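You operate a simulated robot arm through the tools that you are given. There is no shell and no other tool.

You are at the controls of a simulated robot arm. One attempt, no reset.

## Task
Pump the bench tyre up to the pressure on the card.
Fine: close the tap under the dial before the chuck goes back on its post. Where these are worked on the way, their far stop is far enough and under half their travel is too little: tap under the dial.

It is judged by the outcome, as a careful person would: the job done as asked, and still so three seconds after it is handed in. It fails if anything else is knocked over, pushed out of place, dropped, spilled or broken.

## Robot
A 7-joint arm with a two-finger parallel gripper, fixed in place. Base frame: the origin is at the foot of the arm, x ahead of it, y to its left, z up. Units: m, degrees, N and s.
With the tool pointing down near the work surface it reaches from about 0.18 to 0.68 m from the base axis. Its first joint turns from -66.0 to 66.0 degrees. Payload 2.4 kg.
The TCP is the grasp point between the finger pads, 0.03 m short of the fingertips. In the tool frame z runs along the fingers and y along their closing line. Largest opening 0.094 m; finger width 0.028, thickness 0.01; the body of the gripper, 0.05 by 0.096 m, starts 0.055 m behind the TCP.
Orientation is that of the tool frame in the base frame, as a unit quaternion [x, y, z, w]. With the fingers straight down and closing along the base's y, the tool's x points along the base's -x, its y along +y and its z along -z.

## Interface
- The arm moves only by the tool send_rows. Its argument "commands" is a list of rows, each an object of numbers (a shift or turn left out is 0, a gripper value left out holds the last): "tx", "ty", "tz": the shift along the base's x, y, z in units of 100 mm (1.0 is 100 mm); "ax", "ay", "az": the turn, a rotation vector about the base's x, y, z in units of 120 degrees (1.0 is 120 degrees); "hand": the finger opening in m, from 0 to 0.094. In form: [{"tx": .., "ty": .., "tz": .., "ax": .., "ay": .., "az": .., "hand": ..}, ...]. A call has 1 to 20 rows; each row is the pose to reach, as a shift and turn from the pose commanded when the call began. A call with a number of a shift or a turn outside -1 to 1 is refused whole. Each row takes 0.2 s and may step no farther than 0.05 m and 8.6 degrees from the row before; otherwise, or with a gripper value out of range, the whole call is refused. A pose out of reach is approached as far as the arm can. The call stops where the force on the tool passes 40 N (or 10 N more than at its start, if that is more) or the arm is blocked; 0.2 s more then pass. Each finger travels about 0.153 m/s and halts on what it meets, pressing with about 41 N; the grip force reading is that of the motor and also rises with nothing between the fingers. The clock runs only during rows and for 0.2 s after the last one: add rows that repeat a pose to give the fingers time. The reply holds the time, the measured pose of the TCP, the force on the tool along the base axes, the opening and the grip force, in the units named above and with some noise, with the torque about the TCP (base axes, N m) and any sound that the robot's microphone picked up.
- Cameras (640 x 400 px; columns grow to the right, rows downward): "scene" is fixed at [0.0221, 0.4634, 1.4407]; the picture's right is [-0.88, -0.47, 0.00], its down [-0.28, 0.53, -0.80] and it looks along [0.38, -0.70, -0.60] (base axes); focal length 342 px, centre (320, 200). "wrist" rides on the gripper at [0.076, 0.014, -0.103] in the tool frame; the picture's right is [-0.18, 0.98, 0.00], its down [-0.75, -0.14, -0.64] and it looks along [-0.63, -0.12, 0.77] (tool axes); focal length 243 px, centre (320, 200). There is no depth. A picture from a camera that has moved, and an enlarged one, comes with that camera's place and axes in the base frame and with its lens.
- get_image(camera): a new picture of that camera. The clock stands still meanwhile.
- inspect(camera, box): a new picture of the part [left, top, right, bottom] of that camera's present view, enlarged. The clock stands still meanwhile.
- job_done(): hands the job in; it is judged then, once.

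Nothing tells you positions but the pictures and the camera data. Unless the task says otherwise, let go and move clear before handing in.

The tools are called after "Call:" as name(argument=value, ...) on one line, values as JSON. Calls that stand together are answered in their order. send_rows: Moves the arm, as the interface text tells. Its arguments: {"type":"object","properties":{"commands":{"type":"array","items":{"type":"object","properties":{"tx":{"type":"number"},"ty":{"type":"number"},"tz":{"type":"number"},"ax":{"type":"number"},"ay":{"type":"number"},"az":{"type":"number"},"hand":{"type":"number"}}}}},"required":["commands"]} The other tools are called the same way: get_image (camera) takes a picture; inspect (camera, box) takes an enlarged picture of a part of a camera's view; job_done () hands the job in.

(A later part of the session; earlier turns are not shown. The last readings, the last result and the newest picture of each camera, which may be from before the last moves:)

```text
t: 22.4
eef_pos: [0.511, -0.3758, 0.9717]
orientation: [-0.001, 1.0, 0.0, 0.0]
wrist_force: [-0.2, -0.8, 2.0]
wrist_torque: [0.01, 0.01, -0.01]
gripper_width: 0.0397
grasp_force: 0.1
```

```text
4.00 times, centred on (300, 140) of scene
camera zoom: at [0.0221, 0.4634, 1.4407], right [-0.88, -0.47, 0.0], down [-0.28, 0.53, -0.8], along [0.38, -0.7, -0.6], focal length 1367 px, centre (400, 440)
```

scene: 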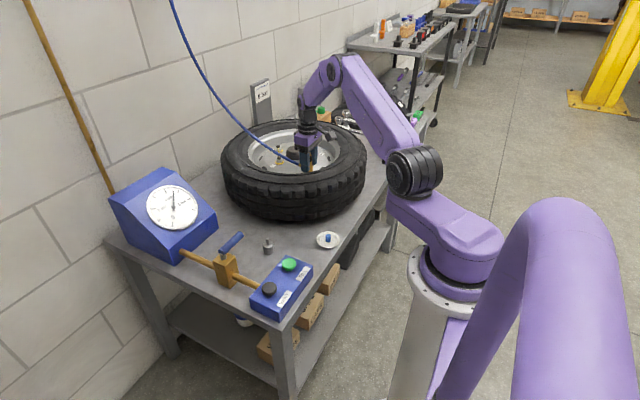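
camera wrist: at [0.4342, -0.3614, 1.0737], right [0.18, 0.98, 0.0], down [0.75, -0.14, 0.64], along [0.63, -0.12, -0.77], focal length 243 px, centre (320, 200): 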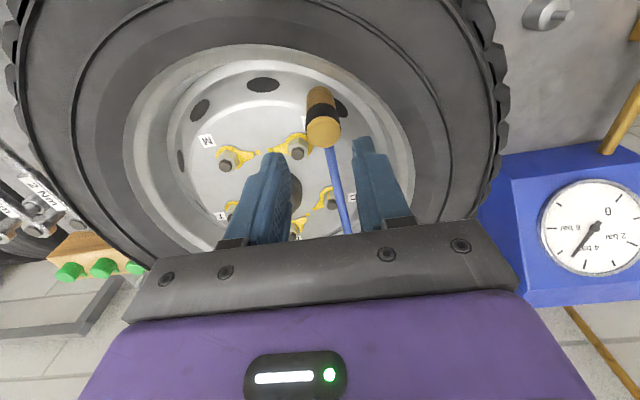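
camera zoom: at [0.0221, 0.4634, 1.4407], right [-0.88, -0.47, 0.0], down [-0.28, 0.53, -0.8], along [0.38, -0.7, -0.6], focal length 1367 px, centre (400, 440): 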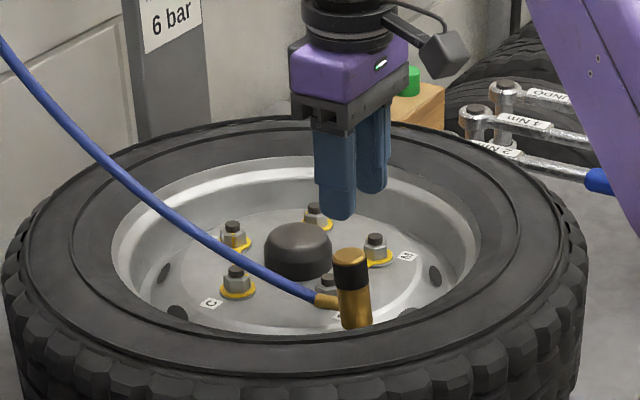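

The chuck stays put on the valve. I travel clear of the hose to above the green FILL button, taken to be at about (0.382, -0.044, 0.759), with the fingers closed.

Call:
send_rows(commands=[{"tx": -0.4, "ty": 0.1}, {"tx": -0.8, "ty": 0.3}, {"tx": -1.0, "ty": 0.6}, {"tx": -1.0, "ty": 0.95}])

Call:
send_rows(commands=[{"ty": 0.4, "tx": -0.1}, {"ty": 0.8, "tx": -0.2}, {"ty": 1.0, "tx": -0.27, "hand": 0.0}])

Call:
send_rows(commands=[{"ty": 0.4, "hand": 0.0}, {"ty": 0.8, "hand": 0.0}, {"ty": 1.0, "hand": 0.0}, {"ty": 1.0, "hand": 0.0}])

Call:
get_image(camera="wrist")

Call:
get_image(camera="scene")

```text
t: 23.4
eef_pos: [0.4087, -0.2809, 0.9715]
orientation: [0.0, 1.0, 0.001, 0.001]
wrist_force: [-0.4, 0.1, 0.2]
wrist_torque: [0.04, 0.01, 0.0]
gripper_width: 0.04
grasp_force: 0.1
```

```text
t: 24.2
eef_pos: [0.3835, -0.1807, 0.9697]
orientation: [0.0, 1.0, 0.0, -0.001]
wrist_force: [0.2, -0.7, -0.2]
wrist_torque: [0.01, 0.01, -0.01]
gripper_width: 0.0002
grasp_force: 32.8
```

```text
t: 25.2
eef_pos: [0.3831, -0.0798, 0.9694]
orientation: [0.001, 1.0, -0.001, 0.0]
wrist_force: [-0.4, 0.3, -0.3]
wrist_torque: [-0.03, 0.01, -0.02]
gripper_width: 0.0
grasp_force: 32.7
```

```text
taken
camera wrist: at [0.3068, -0.0656, 1.0724], right [0.18, 0.98, 0.0], down [0.75, -0.14, 0.64], along [0.63, -0.12, -0.77], focal length 243 px, centre (320, 200)
```

wrist: 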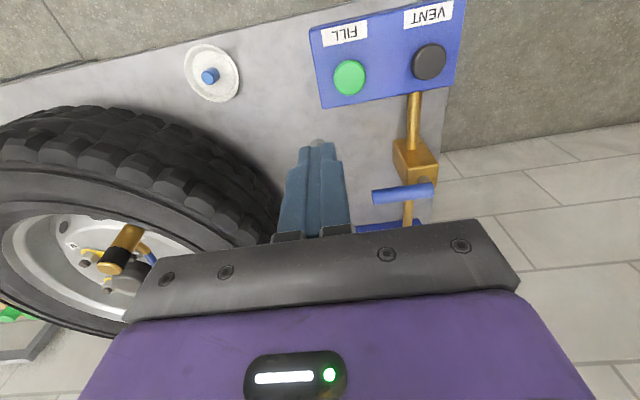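

```text
taken
```

scene: 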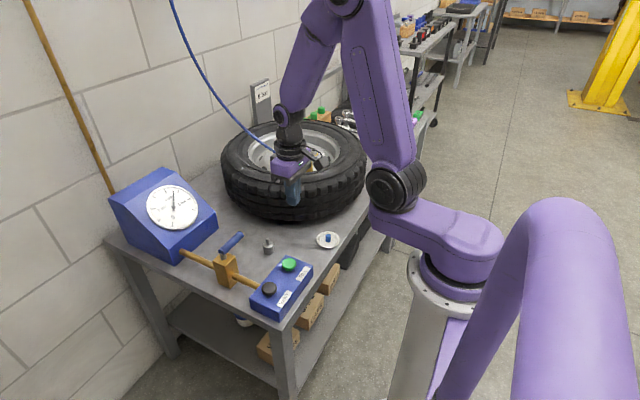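

FILL is confirmed at about (0.383, -0.045). I move over it and descend to just above the button.

Call:
send_rows(commands=[{"ty": 0.2, "tz": -0.2}, {"ty": 0.35, "tz": -0.5}, {"ty": 0.35, "tz": -0.8}, {"ty": 0.35, "tz": -1.0}])

Call:
send_rows(commands=[{"tz": -0.3}, {"tz": -0.55}, {"tz": -0.65}, {"tz": -0.65}])

Call:
get_image(camera="wrist")

Call:
inspect(camera="scene", box=[130, 170, 330, 310])

```text
t: 26.2
eef_pos: [0.3827, -0.0455, 0.8715]
orientation: [0.0, 1.0, 0.0, 0.0]
wrist_force: [0.3, -0.3, 0.0]
wrist_torque: [0.03, -0.03, 0.0]
gripper_width: 0.0002
grasp_force: 33.0
```

```text
t: 27.2
eef_pos: [0.3829, -0.0455, 0.8067]
orientation: [0.0, 1.0, 0.001, 0.0]
wrist_force: [-0.3, -0.9, -0.2]
wrist_torque: [-0.03, 0.0, 0.0]
gripper_width: 0.0001
grasp_force: 32.9
```

```text
taken
camera wrist: at [0.3066, -0.0308, 0.9096], right [0.18, 0.98, 0.0], down [0.75, -0.14, 0.64], along [0.63, -0.12, -0.77], focal length 243 px, centre (320, 200)
```

wrist: 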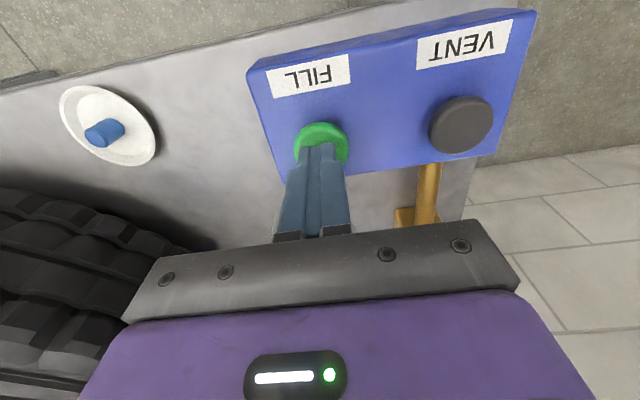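

```text
2.86 times, centred on (230, 240) of scene
camera zoom: at [0.0221, 0.4634, 1.4407], right [-0.88, -0.47, 0.0], down [-0.28, 0.53, -0.8], along [0.38, -0.7, -0.6], focal length 976 px, centre (577, 86)
```

zoom: 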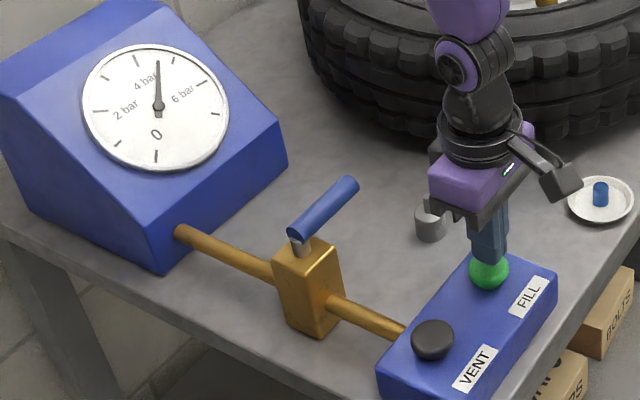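

The fingertip is directly over the green button. I give it one short trial press and release.

Call:
send_rows(commands=[{"tz": -0.1}, {"tz": -0.17}, {"tz": -0.22}, {"tz": -0.1}])

Call:
inspect(camera="scene", box=[130, 170, 220, 240])

```text
t: 28.2
eef_pos: [0.3849, -0.045, 0.7971]
orientation: [-0.001, 1.0, 0.001, 0.0]
wrist_force: [-0.1, 0.0, -0.5]
wrist_torque: [0.02, 0.01, -0.01]
gripper_width: 0.0
grasp_force: 32.3
heard: click
```

```text
5.71 times, centred on (175, 205) of scene
camera zoom: at [0.0221, 0.4634, 1.4407], right [-0.88, -0.47, 0.0], down [-0.28, 0.53, -0.8], along [0.38, -0.7, -0.6], focal length 1952 px, centre (1149, 171)
```

zoom: 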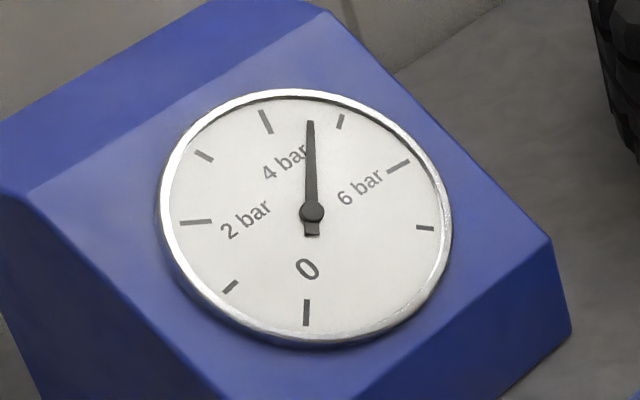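

The button clicked but the needle barely moved on so short a press. I press again and hold about half a second.

Call:
send_rows(commands=[{"tz": -0.07}, {"tz": -0.13}, {"tz": -0.13}, {"tz": -0.13}, {"tz": 0.0}])

Call:
inspect(camera="scene", box=[130, 170, 220, 240])

```text
t: 29.4
eef_pos: [0.3828, -0.0458, 0.7962]
orientation: [0.0, 1.0, 0.0, 0.0]
wrist_force: [0.3, -0.5, -0.4]
wrist_torque: [-0.02, 0.0, -0.01]
gripper_width: 0.0003
grasp_force: 32.7
heard: click
```

```text
5.71 times, centred on (175, 205) of scene
camera zoom: at [0.0221, 0.4633, 1.4407], right [-0.88, -0.47, 0.0], down [-0.28, 0.53, -0.8], along [0.38, -0.7, -0.6], focal length 1952 px, centre (1149, 171)
```

zoom: 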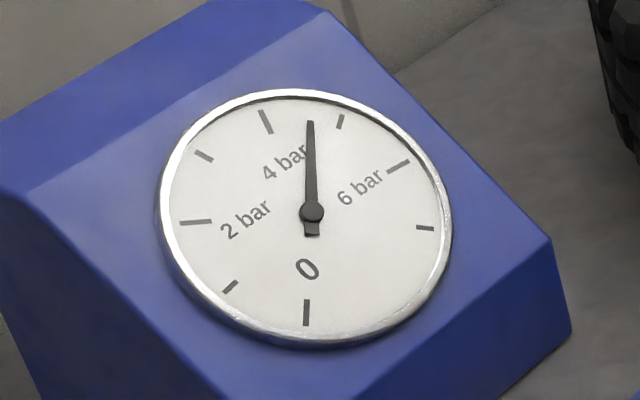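

No change after that press, so I press and hold while I look, to tell whether air is flowing at all.

Call:
send_rows(commands=[{"tz": -0.07}, {"tz": -0.13}, {"tz": -0.14}, {"tz": -0.14}, {"tz": -0.14}])

Call:
inspect(camera="scene", box=[130, 170, 220, 240])

Call:
inspect(camera="scene", box=[200, 215, 320, 320])

```text
t: 30.1
eef_pos: [0.3837, -0.0452, 0.7849]
orientation: [0.001, 1.0, 0.0, 0.001]
wrist_force: [-4.1, 0.9, 33.5]
wrist_torque: [0.0, 0.03, -0.05]
gripper_width: 0.0001
grasp_force: 33.2
heard: click
stopped in row 3: the force on the tool passed its limit at 42 N (the readings are from after the stop); the commanded pose is now the measured one
```

```text
5.71 times, centred on (175, 205) of scene
camera zoom: at [0.0215, 0.4634, 1.4406], right [-0.88, -0.47, 0.0], down [-0.28, 0.53, -0.8], along [0.38, -0.7, -0.6], focal length 1952 px, centre (1149, 171)
```

zoom: 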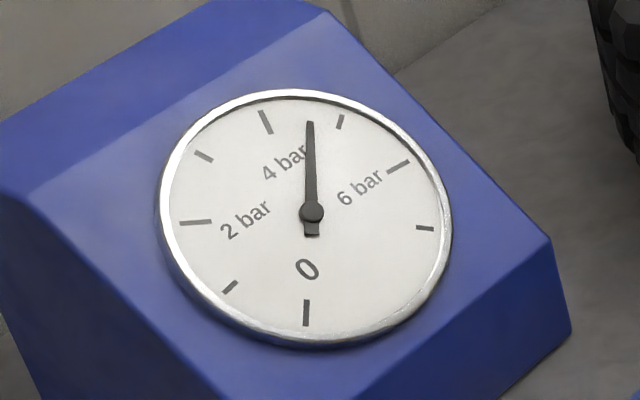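

```text
3.81 times, centred on (260, 268) of scene
camera zoom: at [0.0215, 0.4634, 1.4406], right [-0.88, -0.47, 0.0], down [-0.28, 0.53, -0.8], along [0.38, -0.7, -0.6], focal length 1302 px, centre (549, -57)
```

zoom: 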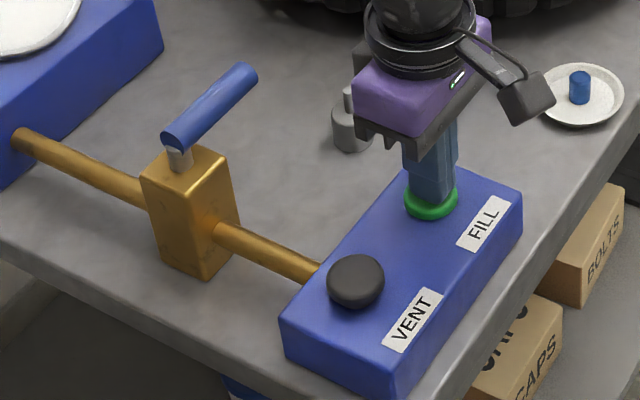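

Call:
send_rows(commands=[{"tz": -0.005}, {"tz": -0.005}, {"tz": -0.005}])

Call:
inspect(camera="scene", box=[130, 170, 220, 240])

```text
t: 30.9
eef_pos: [0.3832, -0.0458, 0.7847]
orientation: [0.0, 1.0, 0.0, 0.001]
wrist_force: [-4.1, 4.5, 40.8]
wrist_torque: [0.1, 0.02, -0.08]
gripper_width: 0.0002
grasp_force: 32.9
```

```text
5.71 times, centred on (175, 205) of scene
camera zoom: at [0.0214, 0.4635, 1.4406], right [-0.88, -0.47, 0.0], down [-0.28, 0.53, -0.8], along [0.38, -0.7, -0.6], focal length 1952 px, centre (1149, 171)
```

zoom: 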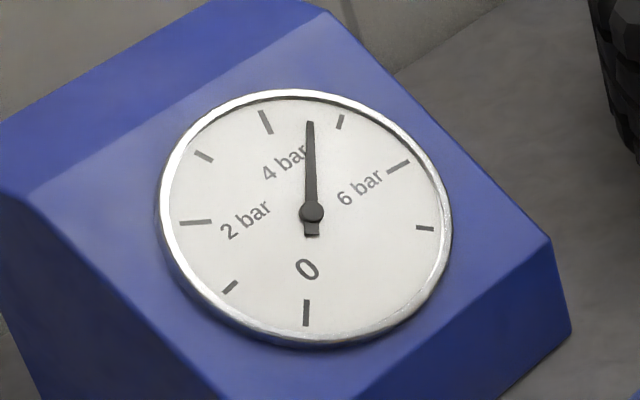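

Full press, yet no flow: with its handle across the pipe, the tap must be closed now, so it has to be opened before filling. I release the button and go look at the tap.

Call:
send_rows(commands=[{"tz": 0.2}, {"tz": 0.5}, {"tz": 0.9}, {"tz": 1.0}])

Call:
send_rows(commands=[{"tx": 0.15, "ty": 0.3, "tz": 0.2}, {"tx": 0.3, "ty": 0.6, "tz": 0.3}, {"tx": 0.3, "ty": 0.6, "tz": 0.5}, {"tx": 0.3, "ty": 0.6, "tz": 0.5}])

Call:
get_image(camera="wrist")

Call:
inspect(camera="wrist", box=[260, 80, 420, 240])

Call:
inspect(camera="scene", box=[195, 225, 265, 295])

```text
t: 31.9
eef_pos: [0.3816, -0.0445, 0.885]
orientation: [0.001, 1.0, -0.001, 0.0]
wrist_force: [-0.2, 0.9, -0.4]
wrist_torque: [0.01, 0.01, -0.06]
gripper_width: 0.0001
grasp_force: 33.3
```

```text
t: 32.9
eef_pos: [0.414, 0.0159, 0.9342]
orientation: [0.001, 1.0, 0.0, 0.0]
wrist_force: [-0.1, 0.6, -0.1]
wrist_torque: [0.0, -0.03, -0.03]
gripper_width: 0.0001
grasp_force: 32.7
```

```text
taken
camera wrist: at [0.3372, 0.0301, 1.037], right [0.19, 0.98, 0.0], down [0.75, -0.14, 0.64], along [0.63, -0.12, -0.77], focal length 243 px, centre (320, 200)
```

wrist: 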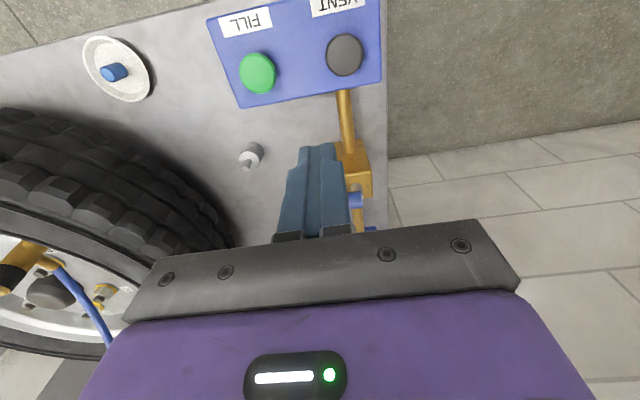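

```text
2.50 times, centred on (340, 160) of wrist
camera zoom: at [0.3372, 0.0301, 1.037], right [0.19, 0.98, 0.0], down [0.75, -0.14, 0.64], along [0.63, -0.12, -0.77], focal length 606 px, centre (270, 300)
```

zoom: 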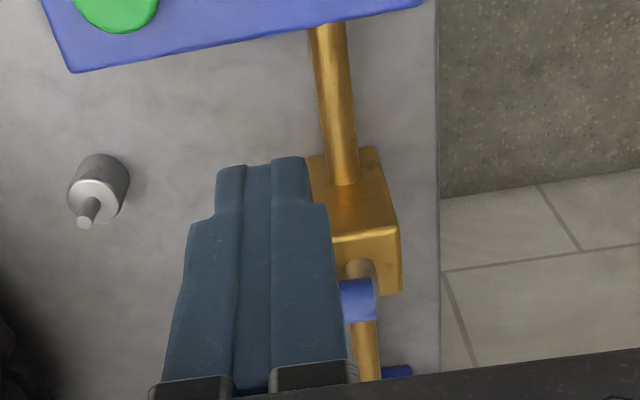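

```text
5.71 times, centred on (230, 260) of scene
camera zoom: at [0.022, 0.4634, 1.4407], right [-0.88, -0.47, 0.0], down [-0.28, 0.53, -0.8], along [0.38, -0.7, -0.6], focal length 1952 px, centre (834, -143)
```

zoom: 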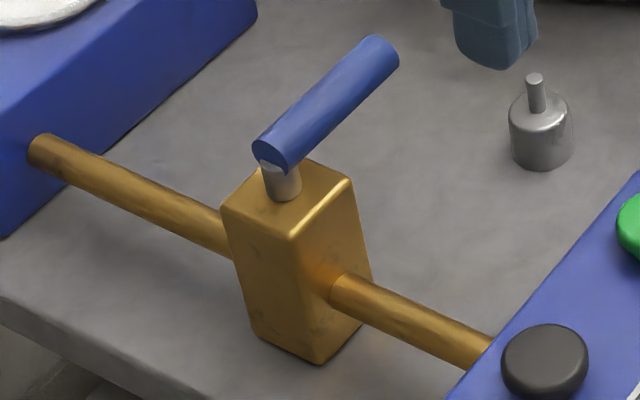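

The handle points along -y from a pivot near (0.523, 0.037), at z about 0.817, standing across the pipe. I'll place the closed fingertips beside its free end on the -x side and try a gentle push toward +x to find which way it turns.

Call:
send_rows(commands=[{"tx": 0.25, "ty": -0.1, "tz": -0.1}, {"tx": 0.5, "ty": -0.2, "tz": -0.2}, {"tx": 0.75, "ty": -0.3, "tz": -0.35}, {"tx": 0.79, "ty": -0.3, "tz": -0.4}, {"tx": 0.79, "ty": -0.3, "tz": -0.4}])

Call:
get_image(camera="wrist")

Call:
inspect(camera="scene", box=[170, 180, 300, 300])

```text
t: 34.1
eef_pos: [0.4919, -0.0136, 0.8922]
orientation: [0.002, 1.0, 0.0, 0.001]
wrist_force: [0.2, -0.4, 0.5]
wrist_torque: [0.03, -0.02, 0.01]
gripper_width: 0.0
grasp_force: 32.7
```

```text
taken
camera wrist: at [0.4153, 0.0003, 0.9948], right [0.19, 0.98, 0.0], down [0.75, -0.14, 0.64], along [0.63, -0.12, -0.77], focal length 243 px, centre (320, 200)
```

wrist: 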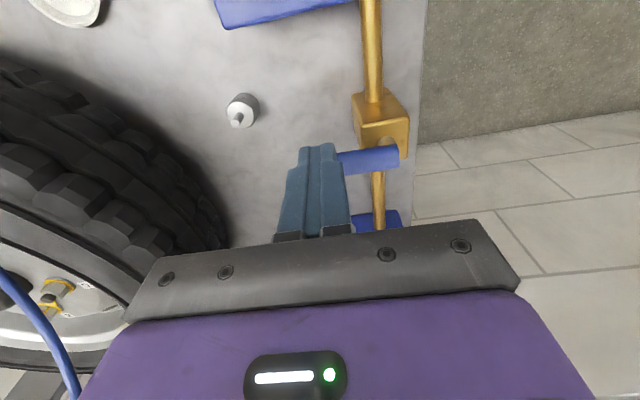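

```text
3.33 times, centred on (235, 240) of scene
camera zoom: at [0.0221, 0.4634, 1.4407], right [-0.88, -0.47, 0.0], down [-0.28, 0.53, -0.8], along [0.38, -0.7, -0.6], focal length 1139 px, centre (603, 67)
```

zoom: 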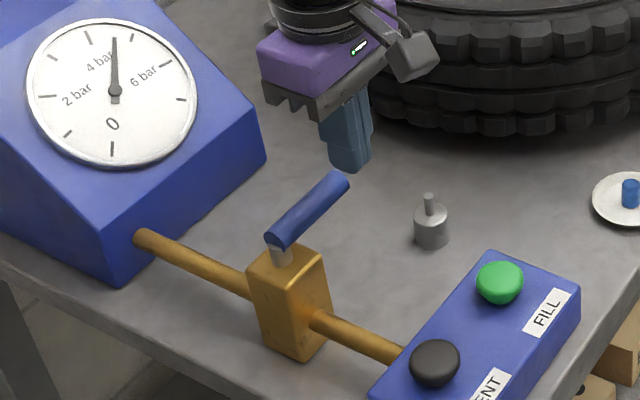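

Call:
send_rows(commands=[{"tz": -0.25}, {"tz": -0.5}, {"tz": -0.67}, {"tz": -0.67}])

Call:
get_image(camera="wrist")

Call:
inspect(camera="scene", box=[170, 180, 300, 300])

```text
t: 35.1
eef_pos: [0.4928, -0.0134, 0.826]
orientation: [0.001, 1.0, 0.0, 0.001]
wrist_force: [-0.3, 0.8, -0.2]
wrist_torque: [-0.07, 0.02, 0.0]
gripper_width: 0.0
grasp_force: 32.9
```

```text
taken
camera wrist: at [0.4163, 0.0008, 0.9294], right [0.18, 0.98, 0.0], down [0.75, -0.14, 0.64], along [0.63, -0.12, -0.77], focal length 243 px, centre (320, 200)
```

wrist: 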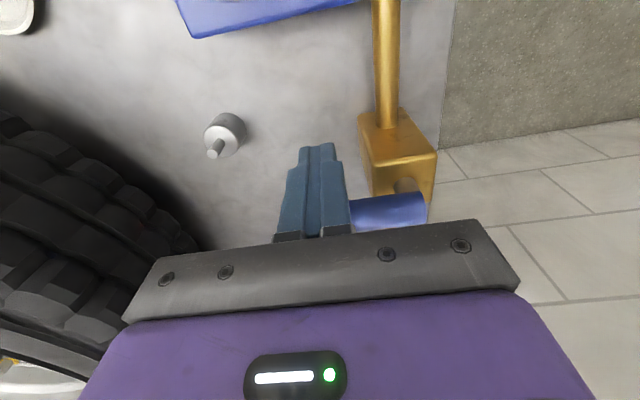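

```text
3.33 times, centred on (235, 240) of scene
camera zoom: at [0.0221, 0.4634, 1.4407], right [-0.88, -0.47, 0.0], down [-0.28, 0.53, -0.8], along [0.38, -0.7, -0.6], focal length 1139 px, centre (603, 67)
```

zoom: 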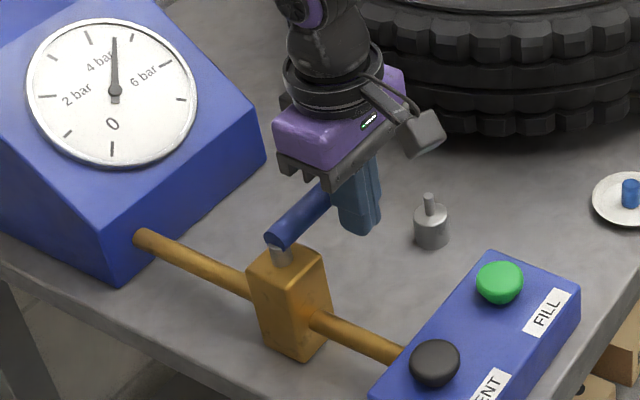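

The fingers are beside the handle on its -x side. I push gently toward +x.

Call:
send_rows(commands=[{"tx": 0.05}, {"tx": 0.1}, {"tx": 0.13}, {"tx": 0.16}])

Call:
inspect(camera="scene", box=[170, 180, 300, 300])

Call:
get_image(camera="wrist")

```text
t: 36.1
eef_pos: [0.505, -0.016, 0.8259]
orientation: [0.001, 1.0, 0.001, -0.006]
wrist_force: [-25.2, 0.3, 7.9]
wrist_torque: [-0.05, 0.15, 0.04]
gripper_width: 0.0
grasp_force: 33.3
```

```text
3.33 times, centred on (235, 240) of scene
camera zoom: at [0.0213, 0.4634, 1.4407], right [-0.88, -0.47, 0.0], down [-0.28, 0.53, -0.8], along [0.38, -0.7, -0.6], focal length 1139 px, centre (603, 67)
```

zoom: 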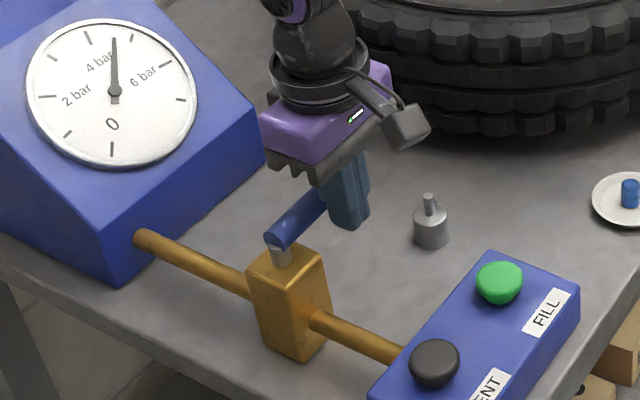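

```text
taken
camera wrist: at [0.4293, -0.0006, 0.9291], right [0.19, 0.98, 0.0], down [0.76, -0.14, 0.63], along [0.62, -0.12, -0.77], focal length 243 px, centre (320, 200)
```

wrist: 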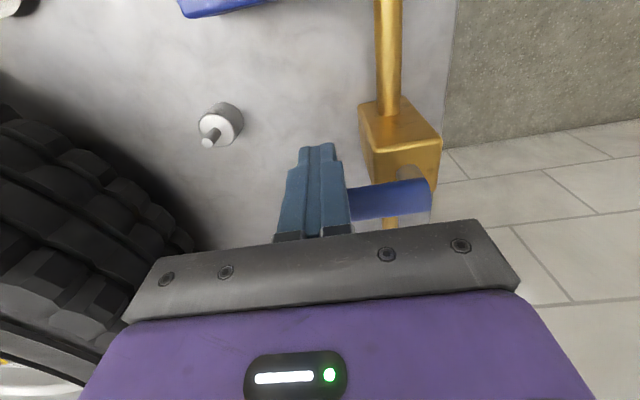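

The handle is solid toward +x (25 N with no movement), so that side is its stop. I lift over it and try from the +x side, pushing toward -x.

Call:
send_rows(commands=[{"tx": -0.1}, {"tx": -0.1, "tz": 0.3}, {"tx": -0.1, "tz": 0.6}, {"tx": 0.2, "tz": 0.65}, {"tx": 0.5, "tz": 0.65}, {"tx": 0.5, "tz": 0.65}])

Call:
get_image(camera="wrist")

Call:
inspect(camera="scene", box=[170, 180, 300, 300])

```text
t: 37.5
eef_pos: [0.5583, -0.0151, 0.8915]
orientation: [0.001, 1.0, 0.0, 0.0]
wrist_force: [0.3, 0.0, 0.4]
wrist_torque: [0.02, 0.0, -0.02]
gripper_width: 0.0
grasp_force: 32.6
```

```text
taken
camera wrist: at [0.482, -0.001, 0.9956], right [0.19, 0.98, 0.0], down [0.75, -0.14, 0.64], along [0.63, -0.12, -0.77], focal length 243 px, centre (320, 200)
```

wrist: 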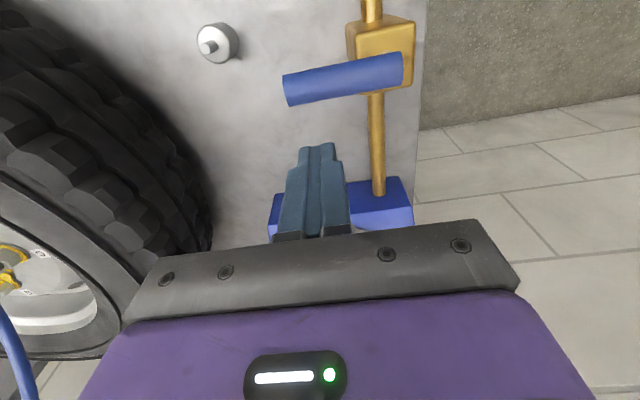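

```text
3.33 times, centred on (235, 240) of scene
camera zoom: at [0.0221, 0.4634, 1.4407], right [-0.88, -0.47, 0.0], down [-0.28, 0.53, -0.8], along [0.38, -0.7, -0.6], focal length 1139 px, centre (603, 67)
```

zoom: 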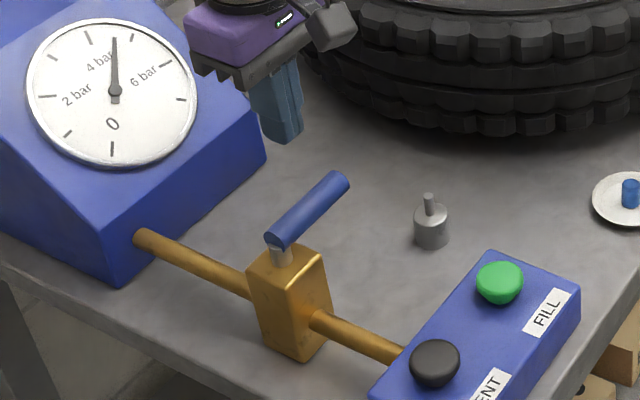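

Call:
send_rows(commands=[{"tx": 0.03, "tz": -0.25}, {"tx": 0.03, "tz": -0.5}, {"tx": 0.03, "tz": -0.65}, {"tx": 0.03, "tz": -0.65}])

Call:
send_rows(commands=[{"tx": -0.05}, {"tx": -0.1}, {"tx": -0.14}, {"tx": -0.18}])

Call:
inspect(camera="scene", box=[170, 180, 300, 300])

Call:
get_image(camera="wrist")

```text
t: 38.5
eef_pos: [0.5618, -0.0158, 0.8271]
orientation: [0.001, 1.0, 0.0, 0.001]
wrist_force: [-0.1, -0.9, 0.3]
wrist_torque: [-0.01, -0.02, 0.05]
gripper_width: 0.0
grasp_force: 33.1
```

```text
t: 39.5
eef_pos: [0.5439, -0.0147, 0.8281]
orientation: [0.001, 1.0, 0.0, 0.001]
wrist_force: [1.0, -1.3, 0.2]
wrist_torque: [0.0, 0.0, 0.0]
gripper_width: 0.0
grasp_force: 33.0
```

```text
3.33 times, centred on (235, 240) of scene
camera zoom: at [0.0221, 0.4633, 1.4407], right [-0.88, -0.47, 0.0], down [-0.28, 0.53, -0.8], along [0.38, -0.7, -0.6], focal length 1139 px, centre (603, 67)
```

zoom: 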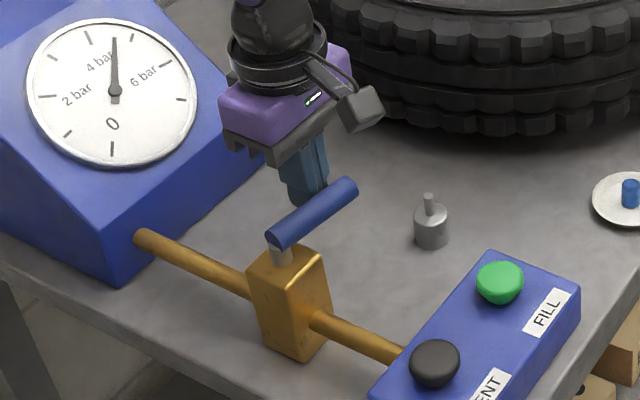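

```text
taken
camera wrist: at [0.4679, -0.0002, 0.9304], right [0.19, 0.98, 0.0], down [0.75, -0.14, 0.64], along [0.63, -0.12, -0.77], focal length 243 px, centre (320, 200)
```

wrist: 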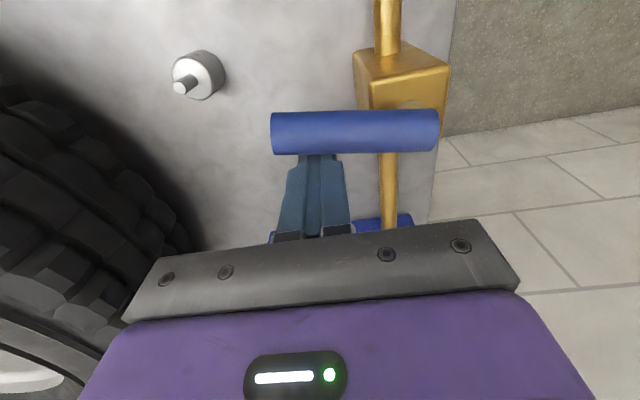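

The handle moves freely this way (toward -x). I sweep it along an arc about its pivot toward lying along the pipe.

Call:
send_rows(commands=[{"tx": -0.073, "ty": -0.026}, {"tx": -0.14, "ty": -0.036}, {"tx": -0.211, "ty": -0.042}, {"tx": -0.285, "ty": -0.032}, {"tx": -0.357, "ty": -0.016}, {"tx": -0.43, "ty": 0.018}, {"tx": -0.496, "ty": 0.058}])

Call:
inspect(camera="scene", box=[170, 180, 300, 300])

Call:
get_image(camera="wrist")

```text
t: 41.1
eef_pos: [0.4928, -0.0096, 0.8265]
orientation: [0.001, 1.0, 0.0, 0.001]
wrist_force: [-0.1, -0.2, -0.5]
wrist_torque: [0.0, -0.02, -0.01]
gripper_width: 0.0
grasp_force: 33.3
```

```text
3.33 times, centred on (235, 240) of scene
camera zoom: at [0.0221, 0.4633, 1.4407], right [-0.88, -0.47, 0.0], down [-0.28, 0.53, -0.8], along [0.38, -0.7, -0.6], focal length 1139 px, centre (603, 67)
```

zoom: 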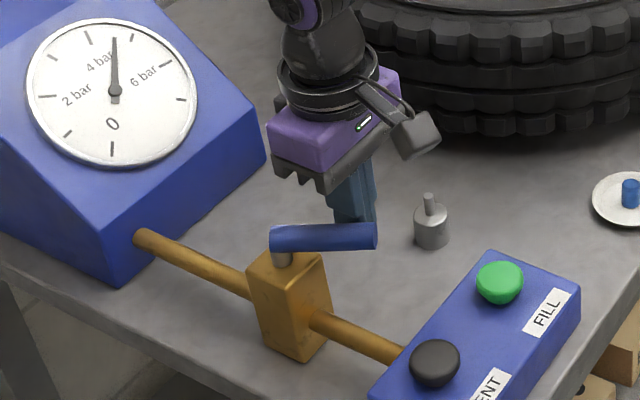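

```text
taken
camera wrist: at [0.4173, 0.0051, 0.9305], right [0.19, 0.98, 0.0], down [0.75, -0.14, 0.64], along [0.63, -0.12, -0.77], focal length 243 px, centre (320, 200)
```

wrist: 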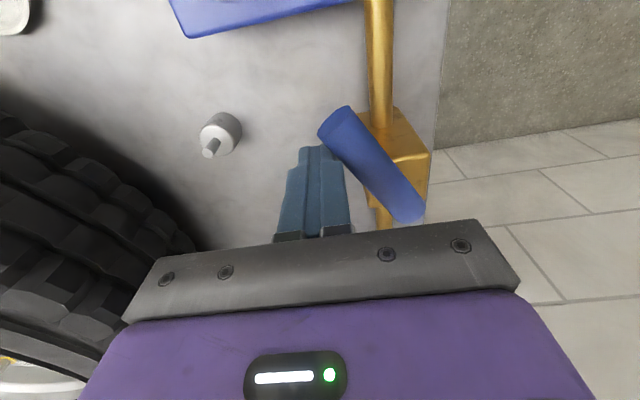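

The handle is now roughly 55–60° round. I continue the arc until it meets its stop.

Call:
send_rows(commands=[{"tx": -0.06, "ty": 0.06}, {"tx": -0.116, "ty": 0.12}, {"tx": -0.16, "ty": 0.2}, {"tx": -0.191, "ty": 0.27}, {"tx": -0.195, "ty": 0.3}])

Call:
inspect(camera="scene", box=[170, 180, 300, 300])

Call:
get_image(camera="wrist")

```text
t: 42.3
eef_pos: [0.4744, 0.0206, 0.8268]
orientation: [0.001, 1.0, 0.0, 0.0]
wrist_force: [-1.1, -3.9, 2.7]
wrist_torque: [-0.02, 0.03, 0.0]
gripper_width: 0.0
grasp_force: 32.7
```

```text
3.33 times, centred on (235, 240) of scene
camera zoom: at [0.022, 0.4633, 1.4407], right [-0.88, -0.47, 0.0], down [-0.28, 0.53, -0.8], along [0.38, -0.7, -0.6], focal length 1139 px, centre (603, 67)
```

zoom: 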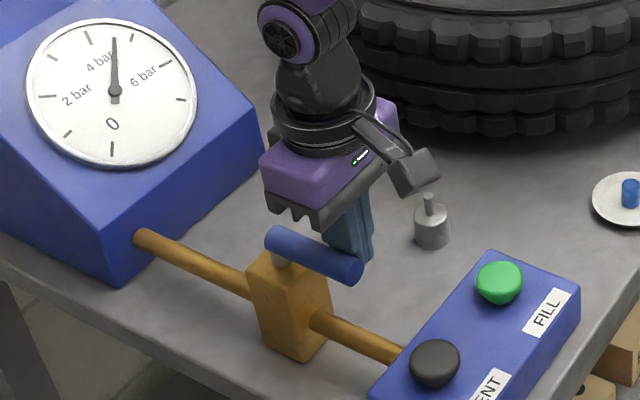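

```text
taken
camera wrist: at [0.3973, 0.035, 0.9296], right [0.19, 0.98, 0.0], down [0.75, -0.14, 0.64], along [0.63, -0.12, -0.77], focal length 243 px, centre (320, 200)
```

wrist: 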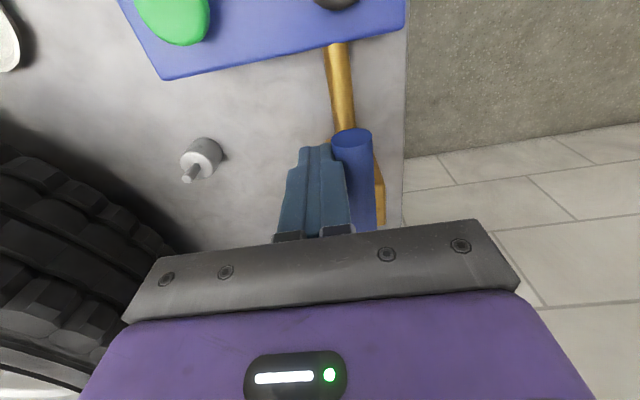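

The handle lies along the pipe now with light resistance. I nudge it a little further to confirm the stop.

Call:
send_rows(commands=[{"ty": 0.02}, {"ty": 0.04}, {"ty": 0.05}])

Call:
inspect(camera="scene", box=[170, 180, 300, 300])

```text
t: 43.1
eef_pos: [0.4738, 0.0211, 0.8267]
orientation: [0.004, 1.0, 0.0, -0.001]
wrist_force: [-4.6, -33.9, -1.7]
wrist_torque: [-0.4, 0.04, -0.07]
gripper_width: 0.0
grasp_force: 33.1
```

```text
3.33 times, centred on (235, 240) of scene
camera zoom: at [0.022, 0.4626, 1.4409], right [-0.88, -0.47, 0.0], down [-0.28, 0.53, -0.8], along [0.38, -0.7, -0.6], focal length 1139 px, centre (603, 67)
```

zoom: 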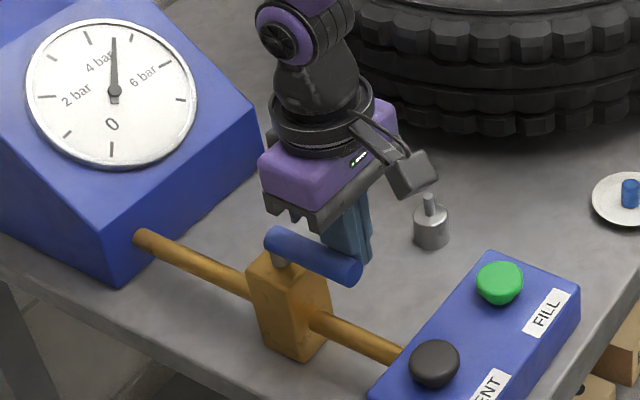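

The tap is at its far stop, handle along the pipe, so it is open. I back off, rise, and return to FILL.

Call:
send_rows(commands=[{"ty": -0.1}, {"ty": -0.2}, {"ty": -0.2, "tz": 0.3}, {"ty": -0.2, "tz": 0.6}, {"tx": -0.3, "ty": -0.4, "tz": 0.6}, {"tx": -0.6, "ty": -0.6, "tz": 0.6}, {"tx": -0.916, "ty": -0.706, "tz": 0.5}, {"tx": -0.916, "ty": -0.706, "tz": 0.1}, {"tx": -0.916, "ty": -0.706, "tz": -0.2}, {"tx": -0.916, "ty": -0.706, "tz": -0.26}, {"tx": -0.916, "ty": -0.706, "tz": -0.26}])

Call:
get_image(camera="wrist")

Call:
inspect(camera="scene", box=[130, 170, 330, 310])

```text
t: 45.5
eef_pos: [0.383, -0.0443, 0.8014]
orientation: [0.0, 1.0, 0.0, 0.001]
wrist_force: [-0.3, -0.2, -0.3]
wrist_torque: [-0.01, 0.0, 0.02]
gripper_width: 0.0
grasp_force: 33.3
```

```text
taken
camera wrist: at [0.3067, -0.0298, 0.9041], right [0.19, 0.98, 0.0], down [0.75, -0.14, 0.64], along [0.63, -0.12, -0.77], focal length 243 px, centre (320, 200)
```

wrist: 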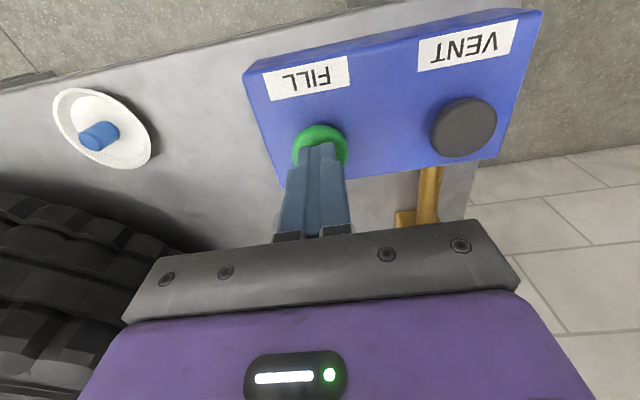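

```text
2.86 times, centred on (230, 240) of scene
camera zoom: at [0.0221, 0.4634, 1.4407], right [-0.88, -0.47, 0.0], down [-0.28, 0.53, -0.8], along [0.38, -0.7, -0.6], focal length 976 px, centre (577, 86)
```

zoom: 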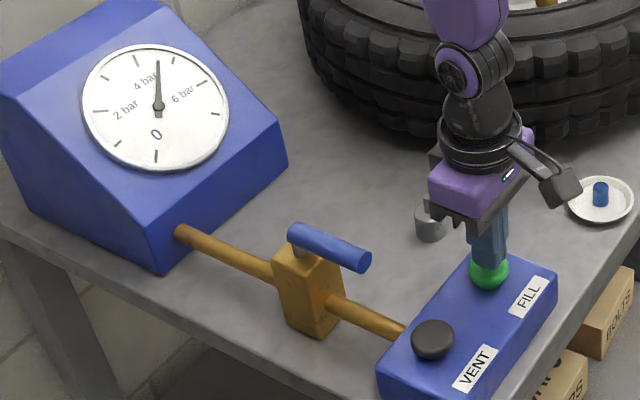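

The tap handle now lies along the pipe, and I'm above FILL. I give one short press and check the gauge.

Call:
send_rows(commands=[{"tz": -0.1}, {"tz": -0.18}, {"tz": -0.06}])

Call:
inspect(camera="scene", box=[130, 170, 220, 240])

```text
t: 46.3
eef_pos: [0.3822, -0.0464, 0.7955]
orientation: [0.001, 1.0, -0.001, 0.001]
wrist_force: [0.7, 0.1, 0.5]
wrist_torque: [0.0, -0.01, 0.0]
gripper_width: 0.0002
grasp_force: 33.0
heard: click
```

```text
5.71 times, centred on (175, 205) of scene
camera zoom: at [0.0221, 0.4633, 1.4407], right [-0.88, -0.47, 0.0], down [-0.28, 0.53, -0.8], along [0.38, -0.7, -0.6], focal length 1952 px, centre (1149, 171)
```

zoom: 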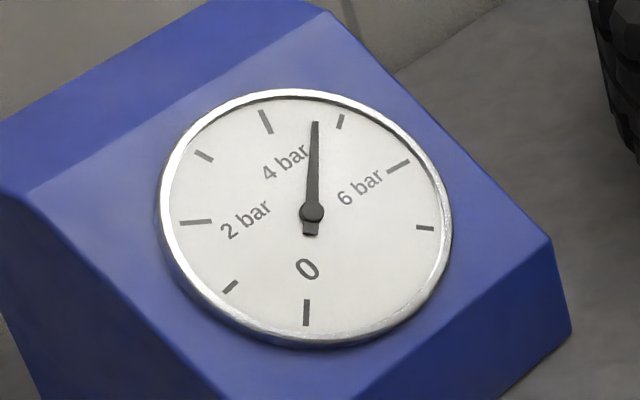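

It is filling now: the needle moved slightly, from about 4.6 to 4.7. I hold for about a second.

Call:
send_rows(commands=[{"tz": -0.08}, {"tz": -0.12}, {"tz": -0.12}, {"tz": -0.12}, {"tz": -0.12}, {"tz": -0.12}, {"tz": 0.0}])

Call:
inspect(camera="scene", box=[130, 170, 220, 240])

```text
t: 47.0
eef_pos: [0.382, -0.0464, 0.7845]
orientation: [0.002, 1.0, -0.001, 0.001]
wrist_force: [-4.6, 0.1, 32.2]
wrist_torque: [-0.01, 0.01, 0.0]
gripper_width: 0.0
grasp_force: 33.0
heard: click
stopped in row 3: the force on the tool passed its limit at 43 N (the readings are from after the stop); the commanded pose is now the measured one
```

```text
5.71 times, centred on (175, 205) of scene
camera zoom: at [0.0215, 0.4634, 1.4406], right [-0.88, -0.47, 0.0], down [-0.28, 0.53, -0.8], along [0.38, -0.7, -0.6], focal length 1952 px, centre (1149, 171)
```

zoom: 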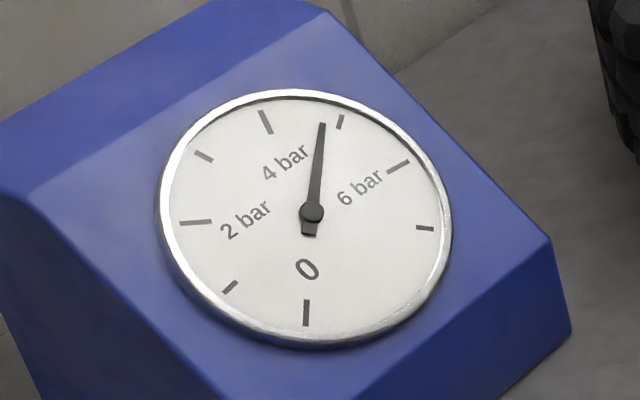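

The button is held down and the needle is climbing, about 4.8. I stay here for brief holds and watch.

Call:
send_rows(commands=[{"tz": 0.0}, {"tz": 0.0}])

Call:
inspect(camera="scene", box=[130, 170, 220, 240])

```text
t: 47.6
eef_pos: [0.3824, -0.0462, 0.7847]
orientation: [0.001, 1.0, 0.0, 0.001]
wrist_force: [-5.4, -1.5, 38.8]
wrist_torque: [-0.02, 0.07, 0.02]
gripper_width: 0.0001
grasp_force: 33.3
```

```text
5.71 times, centred on (175, 205) of scene
camera zoom: at [0.0215, 0.4634, 1.4406], right [-0.88, -0.47, 0.0], down [-0.28, 0.53, -0.8], along [0.38, -0.7, -0.6], focal length 1952 px, centre (1149, 171)
```

zoom: 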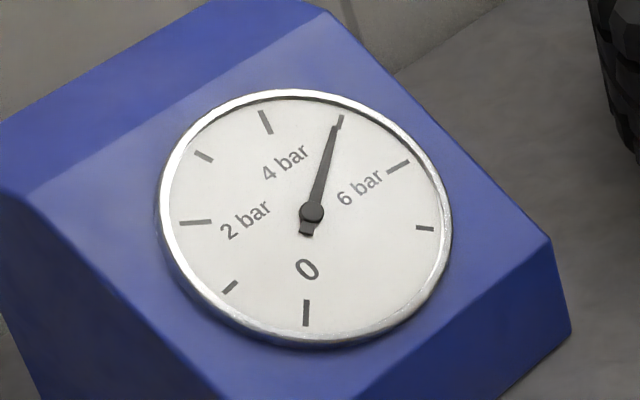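

Now about 5.0 bar, roughly 0.35–0.4 bar per second. I hold another 1.4 s.

Call:
send_rows(commands=[{"tz": 0.0}, {"tz": 0.0}, {"tz": 0.0}, {"tz": 0.0}, {"tz": 0.0}, {"tz": 0.0}])

Call:
inspect(camera="scene", box=[130, 170, 220, 240])

```text
t: 49.0
eef_pos: [0.3828, -0.0464, 0.7837]
orientation: [0.002, 1.0, 0.0, 0.001]
wrist_force: [-5.3, -1.8, 39.8]
wrist_torque: [-0.05, 0.02, -0.05]
gripper_width: 0.0003
grasp_force: 32.7
```

```text
5.71 times, centred on (175, 205) of scene
camera zoom: at [0.0214, 0.4634, 1.4407], right [-0.88, -0.47, 0.0], down [-0.28, 0.53, -0.8], along [0.38, -0.7, -0.6], focal length 1952 px, centre (1149, 171)
```

zoom: 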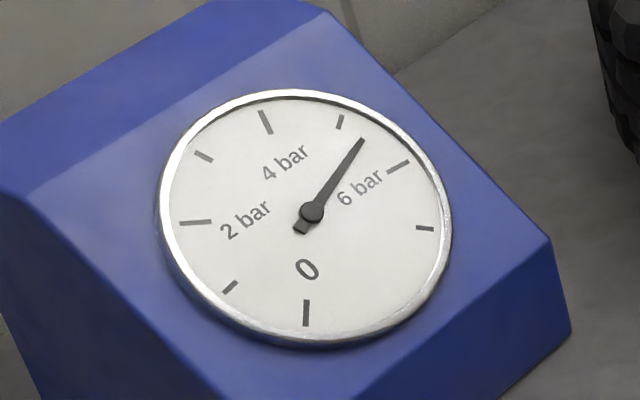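

By the dial's spacing the needle reads about 5.36 bar. I hold about another 1.2 s and re-check.

Call:
send_rows(commands=[{"tz": 0.0}, {"tz": 0.0}, {"tz": 0.0}, {"tz": 0.0}, {"tz": 0.0}])

Call:
inspect(camera="scene", box=[130, 170, 220, 240])

```text
t: 50.2
eef_pos: [0.3825, -0.0461, 0.7849]
orientation: [0.002, 1.0, 0.0, 0.001]
wrist_force: [-4.7, -2.7, 39.6]
wrist_torque: [-0.04, 0.04, -0.03]
gripper_width: 0.0001
grasp_force: 32.9
```

```text
5.71 times, centred on (175, 205) of scene
camera zoom: at [0.0215, 0.4634, 1.4407], right [-0.88, -0.47, 0.0], down [-0.28, 0.53, -0.8], along [0.38, -0.7, -0.6], focal length 1952 px, centre (1149, 171)
```

zoom: 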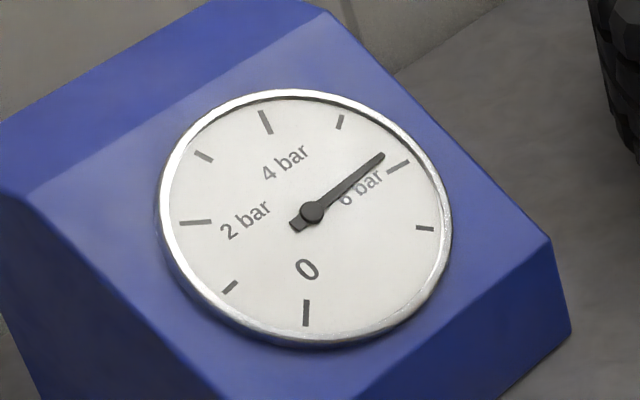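

About 5.72 bar. I hold briefly once more, then release to see whether the reading settles.

Call:
send_rows(commands=[{"tz": 0.0}, {"tz": 0.0}, {"tz": 0.1}, {"tz": 0.12}])

Call:
inspect(camera="scene", box=[130, 170, 220, 240])

```text
t: 51.2
eef_pos: [0.3831, -0.0459, 0.7966]
orientation: [0.001, 1.0, 0.0, 0.001]
wrist_force: [0.2, 0.5, 0.4]
wrist_torque: [0.0, 0.02, -0.01]
gripper_width: 0.0
grasp_force: 32.7
```

```text
5.71 times, centred on (175, 205) of scene
camera zoom: at [0.0221, 0.4634, 1.4407], right [-0.88, -0.47, 0.0], down [-0.28, 0.53, -0.8], along [0.38, -0.7, -0.6], focal length 1952 px, centre (1149, 171)
```

zoom: 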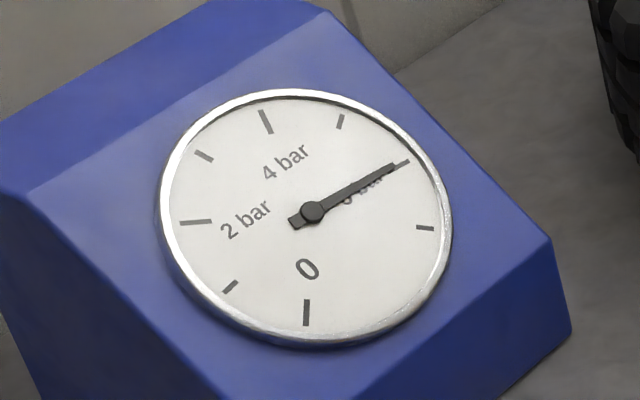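

The needle has reached about the 6 mark. I wait a second without touching anything and read it again, enlarged.

Call:
send_rows(commands=[{"tz": 0.2}, {"tz": 0.4}, {"tz": 0.4}, {"tz": 0.4}])

Call:
inspect(camera="scene", box=[145, 180, 205, 235])

Call:
inspect(camera="scene", box=[170, 190, 194, 205])

```text
t: 52.2
eef_pos: [0.3826, -0.0463, 0.8369]
orientation: [0.001, 1.0, 0.0, 0.001]
wrist_force: [0.4, -0.2, 0.4]
wrist_torque: [0.01, 0.0, 0.0]
gripper_width: 0.0
grasp_force: 33.0
```

```text
7.27 times, centred on (175, 208) of scene
camera zoom: at [0.0221, 0.4634, 1.4407], right [-0.88, -0.47, 0.0], down [-0.28, 0.53, -0.8], along [0.38, -0.7, -0.6], focal length 2485 px, centre (1374, 146)
```

zoom: 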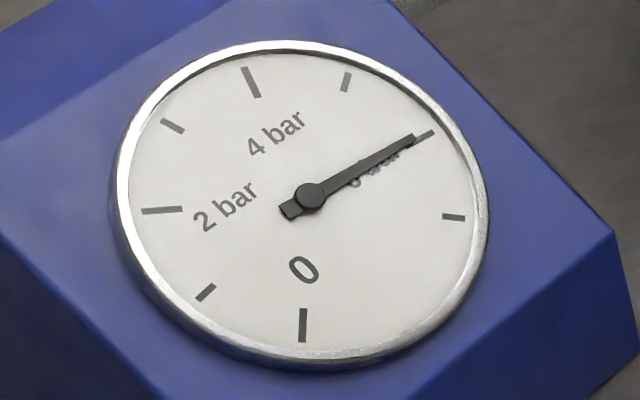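

```text
16.00 times, centred on (182, 198) of scene
camera zoom: at [0.0221, 0.4634, 1.4407], right [-0.88, -0.47, 0.0], down [-0.28, 0.53, -0.8], along [0.38, -0.7, -0.6], focal length 5466 px, centre (2528, 240)
```

zoom: 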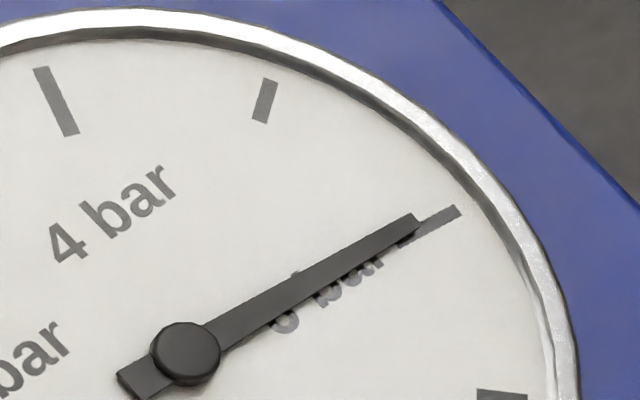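

Call:
inspect(camera="scene", box=[130, 170, 220, 240])

Call:
get_image(camera="wrist")

```text
5.71 times, centred on (175, 205) of scene
camera zoom: at [0.0221, 0.4634, 1.4407], right [-0.88, -0.47, 0.0], down [-0.28, 0.53, -0.8], along [0.38, -0.7, -0.6], focal length 1952 px, centre (1149, 171)
```

zoom: 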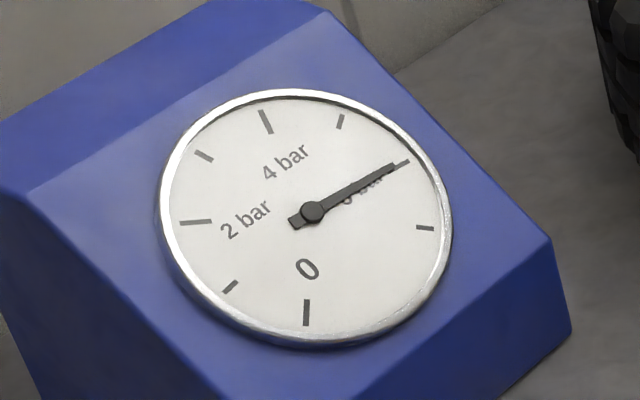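

```text
taken
camera wrist: at [0.3067, -0.0311, 0.9385], right [0.19, 0.98, 0.0], down [0.75, -0.14, 0.64], along [0.63, -0.12, -0.77], focal length 243 px, centre (320, 200)
```

wrist: 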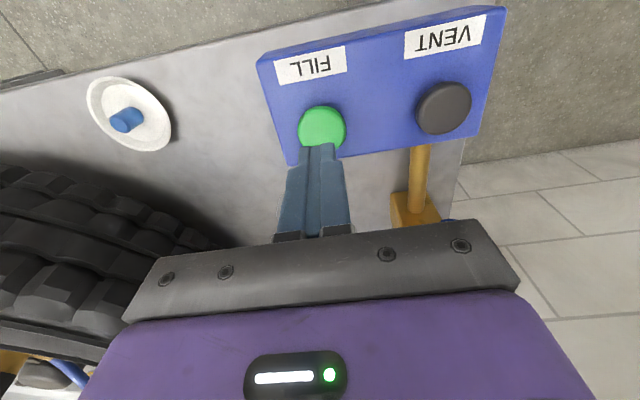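

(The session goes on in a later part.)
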